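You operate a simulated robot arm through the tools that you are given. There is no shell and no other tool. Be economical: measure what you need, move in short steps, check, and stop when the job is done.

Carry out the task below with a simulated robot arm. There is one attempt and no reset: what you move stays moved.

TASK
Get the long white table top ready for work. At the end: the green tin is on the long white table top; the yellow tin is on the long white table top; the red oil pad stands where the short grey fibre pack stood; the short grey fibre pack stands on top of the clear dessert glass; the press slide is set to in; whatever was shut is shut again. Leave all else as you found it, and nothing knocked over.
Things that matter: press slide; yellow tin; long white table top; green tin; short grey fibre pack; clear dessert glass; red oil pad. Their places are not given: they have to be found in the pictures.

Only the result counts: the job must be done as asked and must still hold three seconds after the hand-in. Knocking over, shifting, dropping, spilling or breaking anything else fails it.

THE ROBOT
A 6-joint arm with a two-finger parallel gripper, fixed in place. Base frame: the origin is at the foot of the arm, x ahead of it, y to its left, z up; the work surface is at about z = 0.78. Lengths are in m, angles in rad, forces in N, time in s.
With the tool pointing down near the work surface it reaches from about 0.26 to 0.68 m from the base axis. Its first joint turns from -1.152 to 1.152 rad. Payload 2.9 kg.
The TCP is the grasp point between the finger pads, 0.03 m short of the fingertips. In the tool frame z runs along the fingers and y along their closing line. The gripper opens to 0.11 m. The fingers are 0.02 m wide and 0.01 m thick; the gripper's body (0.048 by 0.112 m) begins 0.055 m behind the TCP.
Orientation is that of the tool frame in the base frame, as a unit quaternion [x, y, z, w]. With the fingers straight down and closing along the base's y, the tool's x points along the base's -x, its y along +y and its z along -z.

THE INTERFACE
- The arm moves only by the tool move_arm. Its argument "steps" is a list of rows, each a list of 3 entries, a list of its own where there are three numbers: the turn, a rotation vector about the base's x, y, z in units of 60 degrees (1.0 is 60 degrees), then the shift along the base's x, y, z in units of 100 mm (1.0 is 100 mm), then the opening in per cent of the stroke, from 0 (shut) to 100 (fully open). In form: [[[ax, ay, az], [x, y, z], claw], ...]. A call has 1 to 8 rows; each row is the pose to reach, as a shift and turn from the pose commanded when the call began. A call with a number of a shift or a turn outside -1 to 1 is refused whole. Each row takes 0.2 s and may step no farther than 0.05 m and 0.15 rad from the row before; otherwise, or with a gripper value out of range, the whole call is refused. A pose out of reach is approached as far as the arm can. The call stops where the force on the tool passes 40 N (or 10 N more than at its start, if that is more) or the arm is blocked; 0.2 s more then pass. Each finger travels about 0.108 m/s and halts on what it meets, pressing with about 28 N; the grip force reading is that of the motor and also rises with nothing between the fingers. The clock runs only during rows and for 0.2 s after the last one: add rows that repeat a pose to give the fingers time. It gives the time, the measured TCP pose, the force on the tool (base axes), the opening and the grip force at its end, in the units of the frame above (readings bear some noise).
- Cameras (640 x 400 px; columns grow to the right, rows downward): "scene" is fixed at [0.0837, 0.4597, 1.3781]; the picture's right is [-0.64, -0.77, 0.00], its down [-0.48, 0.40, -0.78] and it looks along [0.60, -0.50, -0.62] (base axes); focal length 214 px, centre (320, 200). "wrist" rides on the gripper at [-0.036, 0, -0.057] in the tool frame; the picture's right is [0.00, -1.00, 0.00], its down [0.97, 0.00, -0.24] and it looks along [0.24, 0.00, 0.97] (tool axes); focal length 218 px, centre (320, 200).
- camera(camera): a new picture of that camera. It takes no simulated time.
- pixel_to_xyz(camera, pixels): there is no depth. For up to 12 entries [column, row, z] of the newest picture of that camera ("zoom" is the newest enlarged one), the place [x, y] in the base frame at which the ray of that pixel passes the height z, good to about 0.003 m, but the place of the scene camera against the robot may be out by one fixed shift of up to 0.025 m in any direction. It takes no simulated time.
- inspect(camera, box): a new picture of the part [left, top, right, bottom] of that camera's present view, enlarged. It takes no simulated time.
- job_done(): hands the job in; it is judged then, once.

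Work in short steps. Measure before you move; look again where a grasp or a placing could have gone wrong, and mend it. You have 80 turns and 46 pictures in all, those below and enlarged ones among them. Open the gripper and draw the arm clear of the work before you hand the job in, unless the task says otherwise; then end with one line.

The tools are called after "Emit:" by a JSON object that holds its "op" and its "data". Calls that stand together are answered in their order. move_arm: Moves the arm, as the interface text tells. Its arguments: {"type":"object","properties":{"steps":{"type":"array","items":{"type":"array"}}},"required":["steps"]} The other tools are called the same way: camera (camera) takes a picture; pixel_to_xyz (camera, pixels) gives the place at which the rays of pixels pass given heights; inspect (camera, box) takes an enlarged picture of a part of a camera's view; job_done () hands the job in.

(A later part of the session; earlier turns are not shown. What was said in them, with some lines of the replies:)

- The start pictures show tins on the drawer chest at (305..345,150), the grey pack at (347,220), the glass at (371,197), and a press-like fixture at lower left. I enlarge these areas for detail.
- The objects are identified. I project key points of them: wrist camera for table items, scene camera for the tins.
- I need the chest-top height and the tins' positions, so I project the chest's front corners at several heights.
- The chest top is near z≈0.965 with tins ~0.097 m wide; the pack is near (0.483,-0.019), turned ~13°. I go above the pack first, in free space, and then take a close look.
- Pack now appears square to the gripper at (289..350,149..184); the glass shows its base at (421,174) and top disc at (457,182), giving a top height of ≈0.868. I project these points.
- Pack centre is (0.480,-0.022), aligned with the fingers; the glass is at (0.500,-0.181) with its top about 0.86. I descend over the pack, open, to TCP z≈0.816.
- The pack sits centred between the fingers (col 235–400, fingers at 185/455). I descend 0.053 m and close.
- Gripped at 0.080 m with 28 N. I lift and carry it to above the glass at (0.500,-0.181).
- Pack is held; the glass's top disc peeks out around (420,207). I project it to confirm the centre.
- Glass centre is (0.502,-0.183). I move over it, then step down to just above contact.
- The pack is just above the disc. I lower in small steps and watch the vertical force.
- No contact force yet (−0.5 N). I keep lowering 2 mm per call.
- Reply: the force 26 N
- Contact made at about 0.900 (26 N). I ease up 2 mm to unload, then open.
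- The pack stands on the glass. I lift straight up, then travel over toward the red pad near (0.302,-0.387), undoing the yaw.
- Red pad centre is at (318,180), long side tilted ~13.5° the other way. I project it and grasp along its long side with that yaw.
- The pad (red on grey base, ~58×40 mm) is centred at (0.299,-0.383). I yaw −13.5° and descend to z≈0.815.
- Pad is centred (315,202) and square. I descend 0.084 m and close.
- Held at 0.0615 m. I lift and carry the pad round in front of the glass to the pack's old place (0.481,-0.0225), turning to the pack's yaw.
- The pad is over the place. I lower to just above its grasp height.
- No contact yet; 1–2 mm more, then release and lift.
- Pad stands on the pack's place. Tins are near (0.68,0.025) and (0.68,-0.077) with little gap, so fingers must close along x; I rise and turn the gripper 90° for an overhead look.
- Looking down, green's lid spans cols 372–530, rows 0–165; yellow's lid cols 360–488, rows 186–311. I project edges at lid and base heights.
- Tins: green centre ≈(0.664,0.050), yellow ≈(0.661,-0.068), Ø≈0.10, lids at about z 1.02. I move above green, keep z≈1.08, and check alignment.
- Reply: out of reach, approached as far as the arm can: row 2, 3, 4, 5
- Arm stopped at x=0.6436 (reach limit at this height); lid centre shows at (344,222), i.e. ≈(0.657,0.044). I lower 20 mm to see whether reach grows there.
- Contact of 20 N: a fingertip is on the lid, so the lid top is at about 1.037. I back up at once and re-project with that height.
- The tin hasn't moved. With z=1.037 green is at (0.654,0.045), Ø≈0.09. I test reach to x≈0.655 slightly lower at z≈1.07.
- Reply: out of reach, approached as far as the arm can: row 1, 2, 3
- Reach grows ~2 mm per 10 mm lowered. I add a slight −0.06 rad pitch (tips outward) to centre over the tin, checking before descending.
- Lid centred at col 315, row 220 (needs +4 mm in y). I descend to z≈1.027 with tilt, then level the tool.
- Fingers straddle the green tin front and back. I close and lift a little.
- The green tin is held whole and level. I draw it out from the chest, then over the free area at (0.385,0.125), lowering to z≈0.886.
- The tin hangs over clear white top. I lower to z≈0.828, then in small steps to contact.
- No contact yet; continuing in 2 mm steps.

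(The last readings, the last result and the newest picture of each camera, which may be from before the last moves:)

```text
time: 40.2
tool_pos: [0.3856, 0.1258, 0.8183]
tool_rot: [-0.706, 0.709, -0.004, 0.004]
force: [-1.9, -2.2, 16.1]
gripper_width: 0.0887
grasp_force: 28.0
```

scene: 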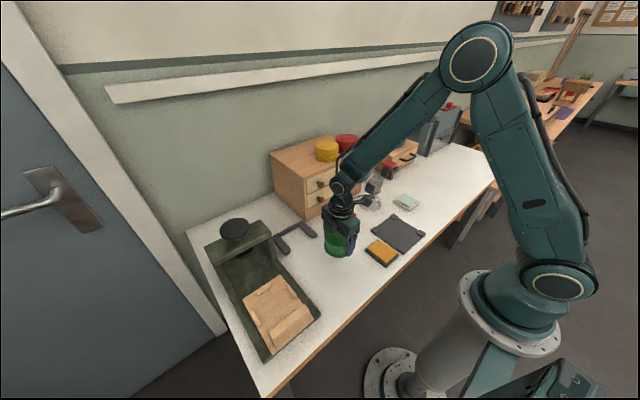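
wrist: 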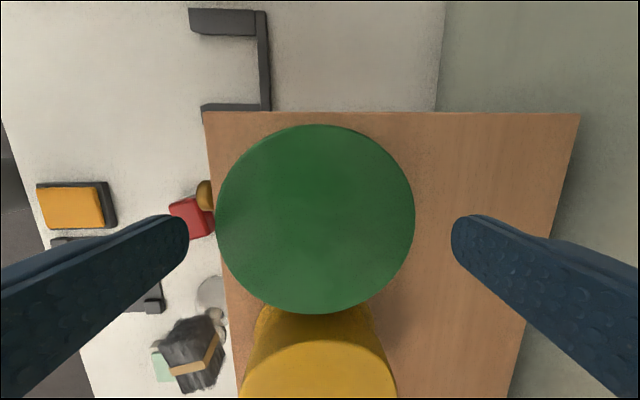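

Contact (16 N at 0.818): the tin is down. I release, rise, and travel to the yellow tin near (0.654,-0.059), again with the small tilt.

Emit:
{"op": "move_arm", "data": {"steps": [[[0, 0, 0], [0, 0, 0.01], 60], [[0, 0, 0], [0, 0, 0.01], 100], [[0, 0, 0], [0, 0, 0.01], 100], [[0, 0, 0], [0, 0, 0.2], 100], [[0, 0, 0], [0, 0, 0.6], 100], [[0, 0, 0], [0, 0, 1.0], 100]]}}

Emit:
{"op": "camera", "data": {"camera": "wrist"}}

Emit:
{"op": "move_arm", "data": {"steps": [[[0, 0, 0], [0, 0, 0.4], 100], [[0, 0, 0], [0.1, -0.15, 0.7], 100], [[0, 0, 0], [0.3, -0.4, 1.0], 100]]}}

Emit:
{"op": "move_arm", "data": {"steps": [[[0, 0, 0], [0, 0, 0.4], 100], [[0, 0, 0], [0.3, -0.2, 0.67], 100], [[0, 0, 0], [0.65, -0.5, 0.67], 100], [[0, 0, 0], [1.0, -0.8, 0.67], 100]]}}

Emit:
{"op": "move_arm", "data": {"steps": [[[0, 0, 0], [0.33, -0.2, 0], 100], [[0, 0, 0], [0.66, -0.4, 0], 100], [[0, 0, 0], [1.0, -0.65, 0], 100]]}}

Emit:
{"op": "move_arm", "data": {"steps": [[[0, -0.03, 0], [0.15, 0, 0], 100], [[0, -0.06, 0], [0.3, 0, -0.05], 100], [[0, -0.06, 0], [0.375, 0, -0.12], 100], [[0, -0.06, 0], [0.375, 0, -0.12], 100]]}}

Emit:
{"op": "camera", "data": {"camera": "wrist"}}

```text
time: 41.6
tool_pos: [0.3863, 0.1243, 0.9202]
tool_rot: [-0.705, 0.709, -0.004, 0.003]
force: [-0.2, 0.3, -0.5]
gripper_width: 0.11
grasp_force: 0.1
```

```text
15 pictures are left
```

wrist: 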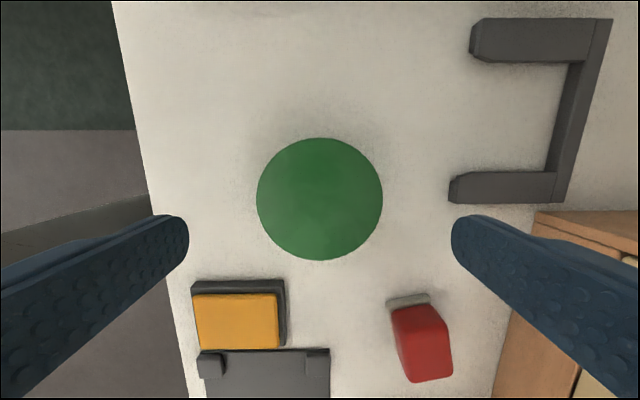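

```text
time: 42.4
tool_pos: [0.4164, 0.086, 1.0182]
tool_rot: [-0.706, 0.708, -0.004, 0.004]
force: [0.3, 0.4, -0.1]
gripper_width: 0.1101
grasp_force: 0.0
```

```text
time: 43.4
tool_pos: [0.5147, 0.0049, 1.087]
tool_rot: [-0.706, 0.708, -0.003, 0.005]
force: [1.1, 0.7, -0.8]
gripper_width: 0.1099
grasp_force: 0.1
```

```text
time: 44.2
tool_pos: [0.6145, -0.059, 1.0854]
tool_rot: [-0.706, 0.709, -0.004, 0.003]
force: [0.3, -0.1, -0.4]
gripper_width: 0.1099
grasp_force: 0.0
```

```text
time: 45.2
tool_pos: [0.6525, -0.0597, 1.0738]
tool_rot: [-0.705, 0.708, -0.026, 0.027]
force: [-0.1, -0.7, 0.3]
gripper_width: 0.11
grasp_force: 0.1
out of reach, approached as far as the arm can: row 3
```

```text
14 pictures are left
```

wrist: 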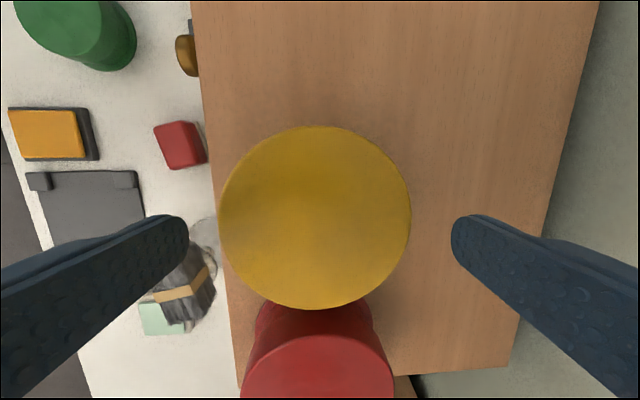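

Yellow lid is centred at (314,218): needs +4 mm y. I descend to z≈1.027 leveling out, then close.

Emit:
{"op": "move_arm", "data": {"steps": [[[0, 0, 0], [0, 0.04, -0.12], 100], [[0, 0, 0], [0, 0.04, -0.24], 100], [[0, 0.01, 0], [0, 0.04, -0.36], 100], [[0, 0.03, 0], [0, 0.04, -0.44], 100], [[0, 0.06, 0], [0, 0.04, -0.465], 100], [[0, 0.07, 0], [0, 0.04, -0.465], 100]]}}

Emit:
{"op": "inspect", "data": {"camera": "scene", "box": [280, 110, 380, 190]}}

```text
time: 46.6
tool_pos: [0.6535, -0.0557, 1.0268]
tool_rot: [-0.705, 0.71, 0.0, 0.0]
force: [-0.1, 0.2, 0.1]
gripper_width: 0.1102
grasp_force: 0.1
```

```text
5.00 times, centred on (330, 150) of scene
```

zoom: 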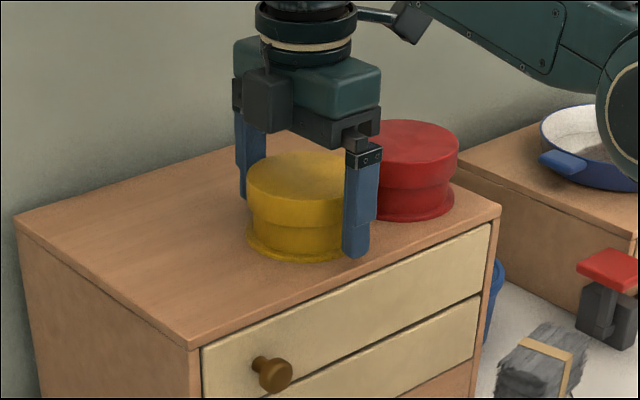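

Straddled well. I close, lift, and pull the yellow tin straight out of the chest area.

Emit:
{"op": "move_arm", "data": {"steps": [[[0, 0, 0], [0, 0, 0], 60], [[0, 0, 0], [0, 0, 0], 60], [[0, 0, 0], [0, 0, 0], 60], [[0, 0, 0], [0, 0, 0.1], 60], [[0, 0, 0], [-0.05, 0, 0.35], 60], [[0, 0, 0], [-0.2, 0, 0.6], 60]]}}

Emit:
{"op": "move_arm", "data": {"steps": [[[0, 0, 0], [-0.33, 0, 0], 60], [[0, 0, 0], [-0.66, 0, 0], 60], [[0, 0, 0], [-1.0, 0, 0], 60]]}}

Emit:
{"op": "camera", "data": {"camera": "scene"}}

```text
time: 48.0
tool_pos: [0.6333, -0.0556, 1.087]
tool_rot: [-0.706, 0.708, 0.0, 0.0]
force: [0.0, -0.3, -2.0]
gripper_width: 0.0894
grasp_force: 27.8
```

```text
time: 48.8
tool_pos: [0.5337, -0.0551, 1.0866]
tool_rot: [-0.706, 0.708, 0.0, 0.0]
force: [-0.5, -1.2, -2.4]
gripper_width: 0.0888
grasp_force: 27.8
```

```text
12 pictures are left
```

scene: 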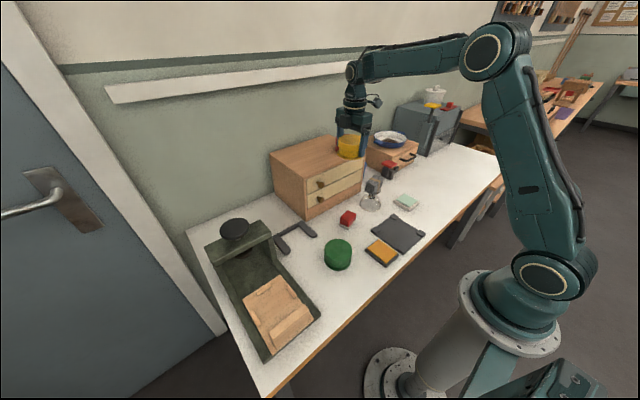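

The yellow tin is held. I carry it over to the free area on the right, toward (0.385,-0.45), lowering progressively.

Emit:
{"op": "move_arm", "data": {"steps": [[[0, 0, 0], [-0.33, -0.33, 0], 60], [[0, 0, 0], [-0.66, -0.66, 0], 60], [[0, 0, 0], [-1.0, -1.0, 0], 60]]}}

Emit:
{"op": "move_arm", "data": {"steps": [[[0, 0, 0], [-0.16, -0.33, 0], 60], [[0, 0, 0], [-0.32, -0.66, 0], 60], [[0, 0, 0], [-0.5, -1.0, 0], 60]]}}

Emit:
{"op": "move_arm", "data": {"steps": [[[0, 0, 0], [0, -0.33, -0.2], 60], [[0, 0, 0], [0, -0.66, -0.4], 60], [[0, 0, 0], [0, -1.0, -0.6], 60]]}}

Emit:
{"op": "move_arm", "data": {"steps": [[[0, 0, 0], [0, -0.32, -0.3], 60], [[0, 0, 0], [0, -0.64, -0.6], 60], [[0, 0, 0], [0, -0.95, -0.9], 60], [[0, 0, 0], [0, -0.95, -1.0], 60]]}}

Emit:
{"op": "camera", "data": {"camera": "scene"}}

```text
time: 49.6
tool_pos: [0.4328, -0.1567, 1.0877]
tool_rot: [-0.706, 0.708, 0.0, 0.0]
force: [-0.1, -0.1, -2.3]
gripper_width: 0.0889
grasp_force: 27.6
```

```text
time: 50.4
tool_pos: [0.3833, -0.2558, 1.0871]
tool_rot: [-0.706, 0.708, 0.0, 0.0]
force: [-0.1, -0.9, -1.9]
gripper_width: 0.0891
grasp_force: 28.3
```

```text
time: 51.2
tool_pos: [0.3832, -0.3557, 1.0272]
tool_rot: [-0.706, 0.708, 0.0, 0.001]
force: [0.0, -0.1, -1.4]
gripper_width: 0.0889
grasp_force: 27.7
```

```text
time: 52.2
tool_pos: [0.384, -0.4502, 0.9279]
tool_rot: [-0.706, 0.708, 0.0, 0.0]
force: [0.3, -0.8, -1.7]
gripper_width: 0.0889
grasp_force: 28.4
```

```text
11 pictures are left
```

scene: 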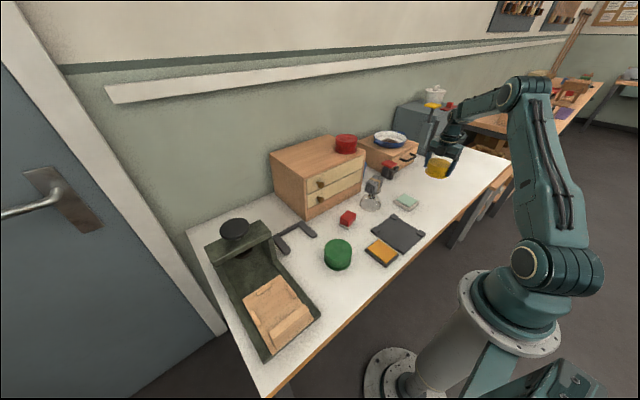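

Spot is clear table. I lower to about 0.823, then touch down.

Emit:
{"op": "move_arm", "data": {"steps": [[[0, 0, 0], [0, 0, -0.35], 60], [[0, 0, 0], [0, 0, -0.7], 60], [[0, 0, 0], [0, 0, -0.95], 60], [[0, 0, 0], [0, 0, -1.0], 60]]}}

Emit:
{"op": "move_arm", "data": {"steps": [[[0, 0, 0], [0, 0, -0.04], 60], [[0, 0, 0], [0, 0, -0.06], 60], [[0, 0, 0], [0, 0, -0.06], 60]]}}

Emit:
{"op": "move_arm", "data": {"steps": [[[0, 0, 0], [0, 0, -0.02], 60], [[0, 0, 0], [0, 0, -0.02], 60]]}}

```text
time: 53.2
tool_pos: [0.3845, -0.451, 0.8272]
tool_rot: [-0.706, 0.708, 0.0, -0.001]
force: [0.7, -0.2, -2.6]
gripper_width: 0.0892
grasp_force: 27.7
```

```text
time: 54.0
tool_pos: [0.3831, -0.4511, 0.821]
tool_rot: [-0.706, 0.709, 0.0, 0.001]
force: [0.4, 0.3, -2.5]
gripper_width: 0.0891
grasp_force: 27.8
```

```text
time: 54.6
tool_pos: [0.3837, -0.4506, 0.8188]
tool_rot: [-0.706, 0.709, 0.0, 0.0]
force: [0.6, 0.1, -2.9]
gripper_width: 0.0887
grasp_force: 27.6
```

Not touching yet; one more 2 mm step, read the force.

Emit:
{"op": "move_arm", "data": {"steps": [[[0, 0, 0], [0, 0, -0.015], 60], [[0, 0, 0], [0, 0, -0.015], 60]]}}

```text
time: 55.2
tool_pos: [0.3839, -0.4505, 0.8199]
tool_rot: [-0.705, 0.709, 0.0, 0.0]
force: [-1.2, 1.9, 7.5]
gripper_width: 0.0892
grasp_force: 28.1
```

Touchdown (7.5 N). I release, rise, and cross at z≈1.02 to above the press slide.

Emit:
{"op": "move_arm", "data": {"steps": [[[0, 0, 0], [0, 0, 0], 80], [[0, 0, 0], [0, 0, 0], 100], [[0, 0, 0], [0, 0, 0], 100], [[0, 0, 0], [0, 0, 0.2], 100], [[0, 0, 0], [0, 0, 0.6], 100], [[0, 0, 0], [0, 0, 1.0], 100]]}}

Emit:
{"op": "move_arm", "data": {"steps": [[[0, 0, 0], [0, 0.2, 0.4], 100], [[0, 0, 0], [0, 0.5, 0.8], 100], [[0, 0, 0], [0, 0.9, 1.0], 100]]}}

Emit:
{"op": "move_arm", "data": {"steps": [[[0, 0, 0], [0, 0.5, 0], 100], [[0, 0, 0], [0, 1.0, 0], 100]]}}

Emit:
{"op": "move_arm", "data": {"steps": [[[0, 0, 0], [0, 0.5, 0], 100], [[0, 0, 0], [0, 1.0, 0], 100]]}}

Emit:
{"op": "move_arm", "data": {"steps": [[[0, 0, 0], [0, 0.5, 0], 100], [[0, 0, 0], [0, 1.0, 0], 100]]}}

Emit:
{"op": "move_arm", "data": {"steps": [[[0, 0, 0], [0, 0.5, 0], 100], [[0, 0, 0], [0, 1.0, 0], 100]]}}

Emit:
{"op": "move_arm", "data": {"steps": [[[0, 0, 0], [0, 0.5, 0], 100], [[0, 0, 0], [0, 1.0, 0], 100]]}}

Emit:
{"op": "move_arm", "data": {"steps": [[[0, 0, 0], [0, 0.5, 0], 100], [[0, 0, 0], [0, 1.0, 0], 100]]}}

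Emit:
{"op": "camera", "data": {"camera": "wrist"}}

```text
time: 56.6
tool_pos: [0.3829, -0.4496, 0.9192]
tool_rot: [-0.705, 0.709, 0.001, 0.0]
force: [-0.7, 0.6, 0.8]
gripper_width: 0.1101
grasp_force: 0.1
```

```text
time: 57.4
tool_pos: [0.3831, -0.3615, 1.0181]
tool_rot: [-0.705, 0.709, 0.0, 0.0]
force: [0.7, 0.1, -0.4]
gripper_width: 0.1101
grasp_force: 0.1
```

```text
time: 58.0
tool_pos: [0.3823, -0.2616, 1.0173]
tool_rot: [-0.705, 0.709, 0.0, 0.0]
force: [0.5, 0.2, 0.2]
gripper_width: 0.1101
grasp_force: 0.0
```

```text
time: 58.6
tool_pos: [0.3842, -0.1609, 1.0179]
tool_rot: [-0.706, 0.709, 0.0, 0.0]
force: [-0.5, -0.1, 0.5]
gripper_width: 0.1099
grasp_force: 0.1
```

```text
time: 59.2
tool_pos: [0.3826, -0.06, 1.0179]
tool_rot: [-0.705, 0.709, 0.0, 0.0]
force: [0.1, -0.1, 1.0]
gripper_width: 0.11
grasp_force: 0.1
```

```text
time: 59.8
tool_pos: [0.3835, 0.0401, 1.018]
tool_rot: [-0.705, 0.709, 0.0, 0.0]
force: [-0.5, 0.2, 0.2]
gripper_width: 0.1099
grasp_force: 0.1
```

```text
time: 60.4
tool_pos: [0.384, 0.1394, 1.0172]
tool_rot: [-0.705, 0.709, 0.0, 0.0]
force: [-0.3, 0.4, -0.2]
gripper_width: 0.11
grasp_force: 0.1
```

```text
time: 61.0
tool_pos: [0.383, 0.2389, 1.0179]
tool_rot: [-0.705, 0.709, 0.0, 0.0]
force: [-0.2, 0.3, -0.1]
gripper_width: 0.1098
grasp_force: 0.1
```

```text
10 pictures are left
```

wrist: 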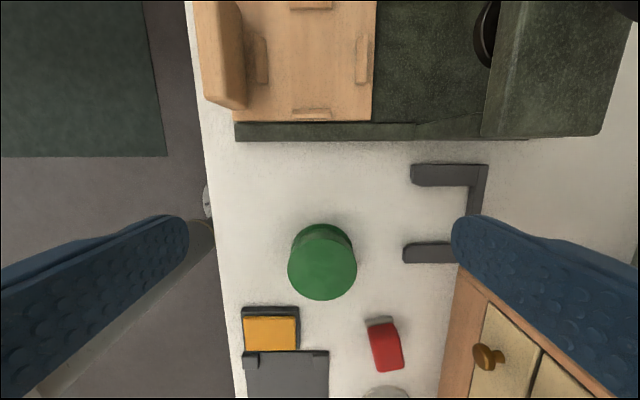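

The press rails run parallel to x; the ridge handle is at the front (cols 205–245, rows 0–108). I move over it for a full view.

Emit:
{"op": "move_arm", "data": {"steps": [[[0, 0, 0], [-0.2, 0.3, 0], 100], [[0, 0, 0], [-0.4, 0.6, 0], 100], [[0, 0, 0], [-0.7, 1.0, 0], 100]]}}

Emit:
{"op": "camera", "data": {"camera": "wrist"}}

```text
time: 61.8
tool_pos: [0.3145, 0.3386, 1.0181]
tool_rot: [-0.706, 0.708, 0.0, 0.0]
force: [-0.2, -0.7, 0.2]
gripper_width: 0.11
grasp_force: 0.0
```

```text
9 pictures are left
```

wrist: 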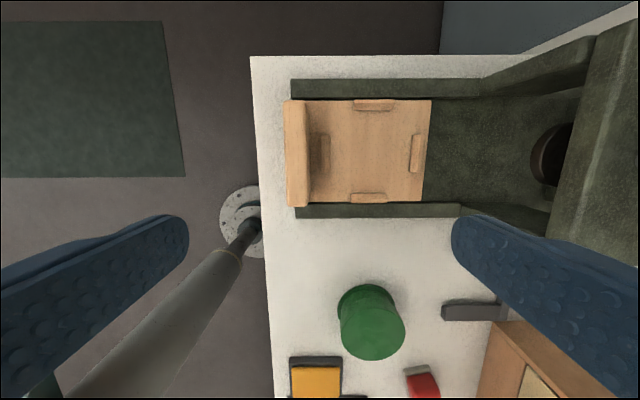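

Ridge occupies cols 285–310, rows 100–207; tray back edge at col 430. I project these.

Emit:
{"op": "pixel_to_xyz", "data": {"camera": "wrist", "pixels": [[285, 153, 0.83], [310, 153, 0.83], [312, 153, 0.8], [297, 102, 0.83], [297, 206, 0.83], [430, 150, 0.8], [291, 90, 0.8], [256, 150, 0.78], [550, 155, 0.8], [590, 150, 0.9], [425, 200, 0.8]]}}

Emit:
{"op": "inspect", "data": {"camera": "scene", "box": [200, 200, 330, 370]}}

```text
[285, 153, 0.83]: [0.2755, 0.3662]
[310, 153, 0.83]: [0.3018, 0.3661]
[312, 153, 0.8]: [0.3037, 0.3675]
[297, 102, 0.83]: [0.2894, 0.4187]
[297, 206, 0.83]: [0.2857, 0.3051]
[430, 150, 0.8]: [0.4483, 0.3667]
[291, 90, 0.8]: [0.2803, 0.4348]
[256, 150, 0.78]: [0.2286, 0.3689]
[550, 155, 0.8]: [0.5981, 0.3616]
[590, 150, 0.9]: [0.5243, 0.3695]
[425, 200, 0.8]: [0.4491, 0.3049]
```

```text
2.35 times, centred on (265, 285) of scene
```

zoom: 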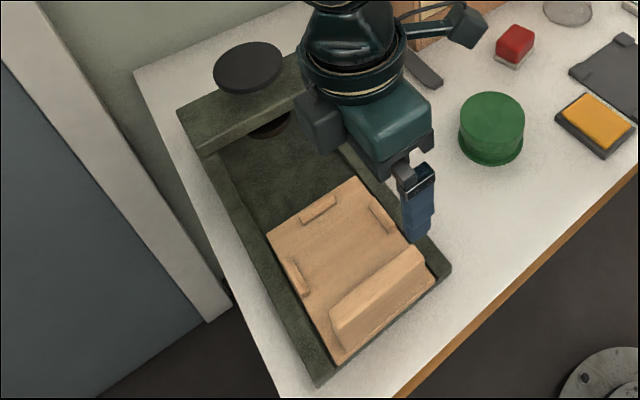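

Ridge front face x≈0.2755, centre y≈0.362. I'll push it +x with the outer face of the open gripper's +x finger (TCP x≈0.2025), keeping the gripper body clear of the press head. First go down in front of it.

Emit:
{"op": "move_arm", "data": {"steps": [[[0, 0, 0], [-0.35, 0.08, 0], 100], [[0, 0, 0], [-0.7, 0.16, 0], 100], [[0, 0, 0], [-1.0, 0.24, 0], 100]]}}

Emit:
{"op": "move_arm", "data": {"steps": [[[0, 0, 0], [-0.13, 0, -0.4], 100], [[0, 0, 0], [-0.13, 0, -0.8], 100], [[0, 0, 0], [-0.13, 0, -0.95], 100]]}}

Emit:
{"op": "camera", "data": {"camera": "wrist"}}

```text
time: 62.6
tool_pos: [0.2131, 0.3635, 1.0183]
tool_rot: [-0.705, 0.709, 0.0, 0.0]
force: [-0.1, -0.2, -0.5]
gripper_width: 0.11
grasp_force: 0.1
```

```text
time: 63.4
tool_pos: [0.1998, 0.3631, 0.9234]
tool_rot: [-0.706, 0.708, 0.0, 0.001]
force: [1.2, -0.2, 0.5]
gripper_width: 0.1098
grasp_force: 0.2
```

```text
7 pictures are left
```

wrist: 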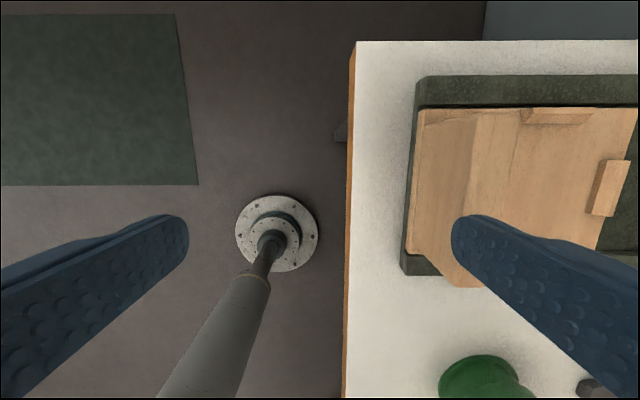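

The ridge is taller than assumed (top ≈0.865, front face x≈0.281); the +x finger (outer face 0.265) is clear in front. I descend to z≈0.845 and push 0.05 m.

Emit:
{"op": "move_arm", "data": {"steps": [[[0, 0, 0], [0, 0, -0.4], 100], [[0, 0, 0], [0, 0, -0.78], 100], [[0, 0, 0], [0, 0, -0.78], 100]]}}

Emit:
{"op": "move_arm", "data": {"steps": [[[0, 0, 0], [0.1, 0, 0], 100], [[0, 0, 0], [0.2, 0, 0], 100], [[0, 0, 0], [0.3, 0, 0], 100], [[0, 0, 0], [0.4, 0, 0], 100], [[0, 0, 0], [0.5, 0, 0], 100]]}}

Emit:
{"op": "inspect", "data": {"camera": "scene", "box": [200, 200, 330, 370]}}

```text
time: 64.2
tool_pos: [0.2016, 0.3635, 0.8445]
tool_rot: [-0.705, 0.709, 0.0, 0.0]
force: [-0.1, 0.2, -0.2]
gripper_width: 0.1101
grasp_force: 0.0
```

```text
time: 65.4
tool_pos: [0.2504, 0.362, 0.8448]
tool_rot: [-0.705, 0.709, 0.0, 0.0]
force: [-1.0, 0.3, 0.5]
gripper_width: 0.1097
grasp_force: 0.1
```

```text
2.35 times, centred on (265, 285) of scene
```

zoom: 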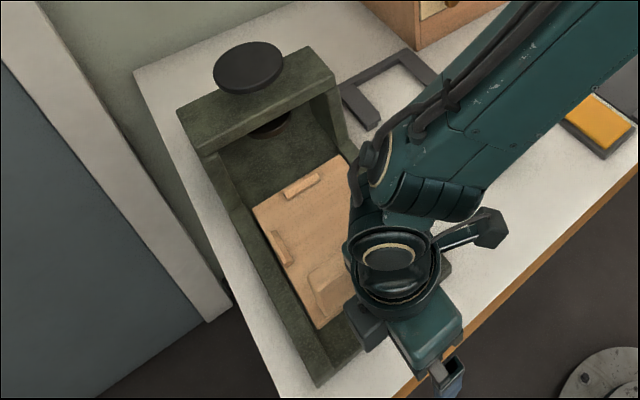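

The slide moves freely (−1 N). I continue pushing, 0.05 m at a time.

Emit:
{"op": "move_arm", "data": {"steps": [[[0, 0, 0], [0.1, 0, 0], 100], [[0, 0, 0], [0.2, 0, 0], 100], [[0, 0, 0], [0.3, 0, 0], 100], [[0, 0, 0], [0.4, 0, 0], 100], [[0, 0, 0], [0.5, 0, 0], 100]]}}

Emit:
{"op": "move_arm", "data": {"steps": [[[0, 0, 0], [0.1, 0, 0], 100], [[0, 0, 0], [0.2, 0, 0], 100], [[0, 0, 0], [0.3, 0, 0], 100], [[0, 0, 0], [0.4, 0, 0], 100], [[0, 0, 0], [0.5, 0, 0], 100]]}}

Emit:
{"op": "inspect", "data": {"camera": "scene", "box": [200, 200, 330, 370]}}

```text
time: 66.6
tool_pos: [0.3016, 0.3626, 0.8449]
tool_rot: [-0.705, 0.709, 0.0, 0.0]
force: [-1.1, -0.3, 0.8]
gripper_width: 0.1099
grasp_force: 0.0
```

```text
time: 67.8
tool_pos: [0.3511, 0.3634, 0.8441]
tool_rot: [-0.706, 0.708, 0.0, 0.0]
force: [-0.1, 0.4, 0.4]
gripper_width: 0.1098
grasp_force: 0.2
```

```text
2.35 times, centred on (265, 285) of scene
```

zoom: 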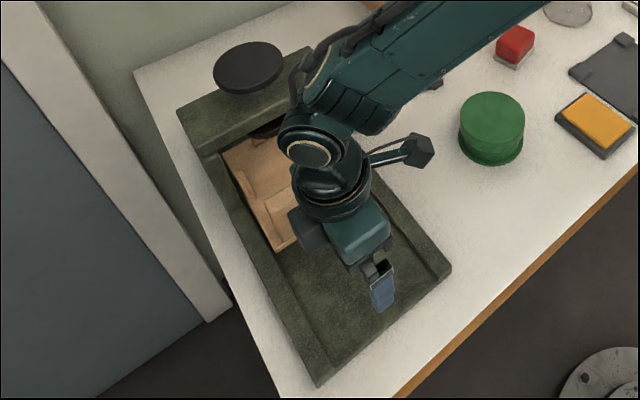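

Ridge front now ≈0.416, still no stop. I push on in smaller rows, watching the force.

Emit:
{"op": "move_arm", "data": {"steps": [[[0, 0, 0], [0.06, 0, 0], 100], [[0, 0, 0], [0.12, 0, 0], 100], [[0, 0, 0], [0.18, 0, 0], 100], [[0, 0, 0], [0.24, 0, 0], 100], [[0, 0, 0], [0.3, 0, 0], 100]]}}

```text
time: 69.0
tool_pos: [0.3787, 0.3627, 0.8453]
tool_rot: [0.707, -0.707, -0.001, 0.002]
force: [-12.3, -3.0, 4.7]
gripper_width: 0.104
grasp_force: 0.0
```

Resistance (−12 N, finger pushed in 6 mm): end stop reached. I back off, rise a bit, and look.

Emit:
{"op": "move_arm", "data": {"steps": [[[0, 0, 0], [-0.2, 0, 0], 100], [[0, 0, 0], [-0.5, 0, 0], 100], [[0, 0, 0], [-0.8, 0, 0.2], 100], [[0, 0, 0], [-1.0, 0, 0.6], 100], [[0, 0, 0], [-1.0, 0, 1.0], 100]]}}

Emit:
{"op": "move_arm", "data": {"steps": [[[0, 0, 0], [0, 0, 0.4], 100], [[0, 0, 0], [0, -0.3, 0.7], 100], [[0, 0, 0], [0, -0.7, 1.0], 100], [[0, 0, 0], [0, -1.0, 1.0], 100]]}}

Emit:
{"op": "camera", "data": {"camera": "wrist"}}

Emit:
{"op": "pixel_to_xyz", "data": {"camera": "wrist", "pixels": [[320, 200, 0.78]]}}

```text
time: 70.2
tool_pos: [0.2795, 0.3632, 0.9454]
tool_rot: [-0.705, 0.709, 0.0, 0.0]
force: [1.2, 0.0, -0.1]
gripper_width: 0.11
grasp_force: 0.0
```

```text
time: 71.2
tool_pos: [0.2792, 0.2646, 1.0451]
tool_rot: [-0.705, 0.709, 0.0, 0.0]
force: [0.6, -0.3, 0.0]
gripper_width: 0.1101
grasp_force: 0.1
```

```text
4 pictures are left
```

wrist: 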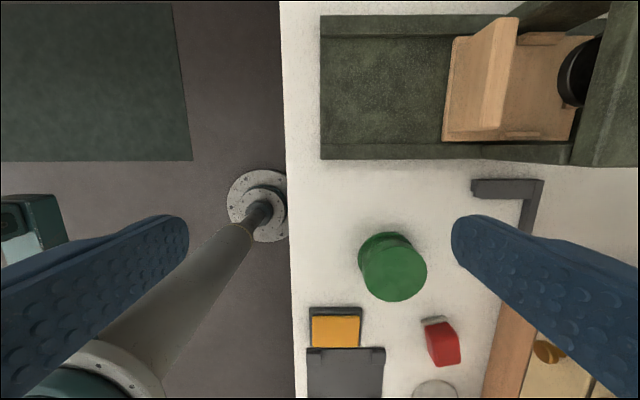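

```text
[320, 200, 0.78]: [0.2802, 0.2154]
```

The tray is now under the press head (front at col 445). To be sure it is fully home, I go back and push once more, a bit firmer.

Emit:
{"op": "move_arm", "data": {"steps": [[[0, 0, 0], [0, 0.4, 0], 100], [[0, 0, 0], [0, 0.8, 0], 100], [[0, 0, 0], [0, 0.99, -0.3], 100], [[0, 0, 0], [0, 0.99, -0.7], 100], [[0, 0, 0], [0, 0.99, -1.0], 100]]}}

Emit:
{"op": "move_arm", "data": {"steps": [[[0, 0, 0], [0, 0, -0.4], 100], [[0, 0, 0], [0, 0, -0.8], 100], [[0, 0, 0], [0, 0, -1.0], 100], [[0, 0, 0], [0.3, 0, -1.0], 100], [[0, 0, 0], [0.6, 0, -1.0], 100], [[0, 0, 0], [0.8, 0, -1.0], 100], [[0, 0, 0], [0.9, 0, -1.0], 100]]}}

Emit:
{"op": "move_arm", "data": {"steps": [[[0, 0, 0], [0.04, 0, 0], 100], [[0, 0, 0], [0.08, 0, 0], 100], [[0, 0, 0], [0.12, 0, 0], 100], [[0, 0, 0], [0.17, 0, 0], 100], [[0, 0, 0], [0.17, 0, 0], 100]]}}

```text
time: 72.4
tool_pos: [0.2795, 0.3617, 0.9449]
tool_rot: [-0.705, 0.709, 0.0, 0.0]
force: [-0.1, -0.5, -0.6]
gripper_width: 0.1102
grasp_force: 0.1
```

```text
time: 74.0
tool_pos: [0.3703, 0.362, 0.8437]
tool_rot: [-0.706, 0.708, 0.0, 0.0]
force: [0.3, -0.2, -0.4]
gripper_width: 0.11
grasp_force: 0.0
```

```text
time: 75.2
tool_pos: [0.3836, 0.3625, 0.8436]
tool_rot: [0.707, -0.707, -0.001, 0.002]
force: [-34.7, -2.4, 12.1]
gripper_width: 0.0926
grasp_force: 0.0
```

35 N with the face unmoved: it is hard against its stop. I back away, rise, and go clear, then take a final scene view.

Emit:
{"op": "move_arm", "data": {"steps": [[[0, 0, 0], [-0.2, 0, 0], 100], [[0, 0, 0], [-0.5, 0, 0], 100], [[0, 0, 0], [-0.8, 0, 0.2], 100], [[0, 0, 0], [-1.0, 0, 0.6], 100], [[0, 0, 0], [-1.0, 0, 1.0], 100]]}}

Emit:
{"op": "move_arm", "data": {"steps": [[[0, 0, 0], [0, 0, 0.4], 100], [[0, 0, 0], [0, -0.3, 0.7], 100], [[0, 0, 0], [0, -0.7, 1.0], 100], [[0, 0, 0], [0, -1.0, 1.0], 100]]}}

Emit:
{"op": "move_arm", "data": {"steps": [[[0, 0, 0], [0, -0.3, 0.4], 100], [[0, 0, 0], [0, -0.6, 0.8], 100], [[0, 0, 0], [0, -1.0, 1.0], 100]]}}

Emit:
{"op": "camera", "data": {"camera": "scene"}}

Emit:
{"op": "inspect", "data": {"camera": "scene", "box": [300, 120, 480, 270]}}

```text
time: 76.4
tool_pos: [0.2867, 0.362, 0.9445]
tool_rot: [-0.705, 0.709, 0.001, 0.0]
force: [-0.8, -0.3, 0.3]
gripper_width: 0.11
grasp_force: 0.1
```

```text
time: 77.4
tool_pos: [0.2857, 0.2601, 1.0436]
tool_rot: [-0.706, 0.708, 0.0, 0.0]
force: [0.8, -0.2, 0.5]
gripper_width: 0.1101
grasp_force: 0.1
```

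```text
time: 78.2
tool_pos: [0.2858, 0.164, 1.1436]
tool_rot: [-0.706, 0.708, 0.0, 0.0]
force: [0.8, 0.2, 1.2]
gripper_width: 0.1102
grasp_force: 0.1
```

```text
3 pictures are left
```

scene: 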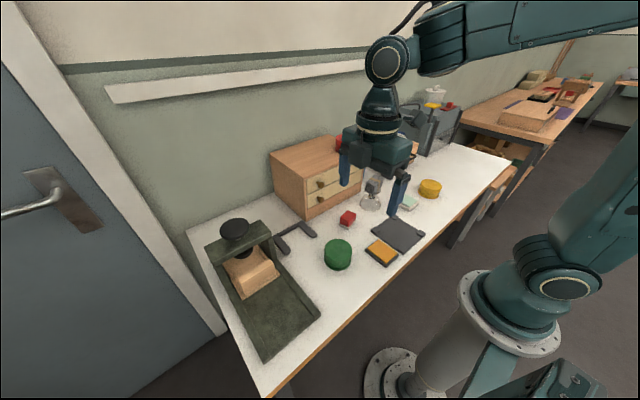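

```text
2.67 times, centred on (390, 195) of scene
```

zoom: 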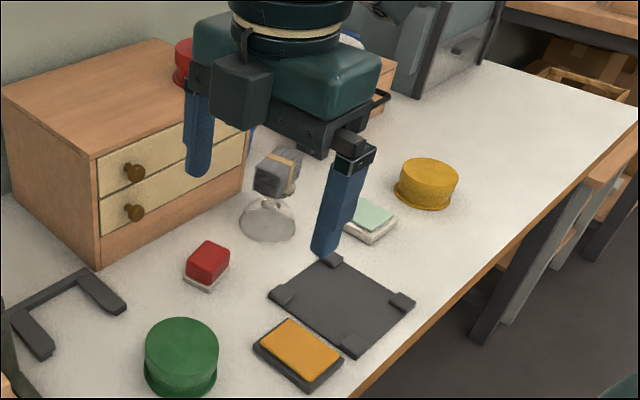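

Everything is in place: tins at (338,254) and (430,188) on the white top, the pad at (347,219), the pack on the glass, the slide in, drawers shut, and the arm clear and open. I hand in.

Emit:
{"op": "job_done", "data": {}}

```text
The job is handed in.
```

The job is handed in: both tins are on the white table top, the red pad stands where the grey pack was, the pack is on the glass, and the press slide is in against its stop. I opened nothing, so the drawers are still shut, and the last pictures show nothing knocked over.
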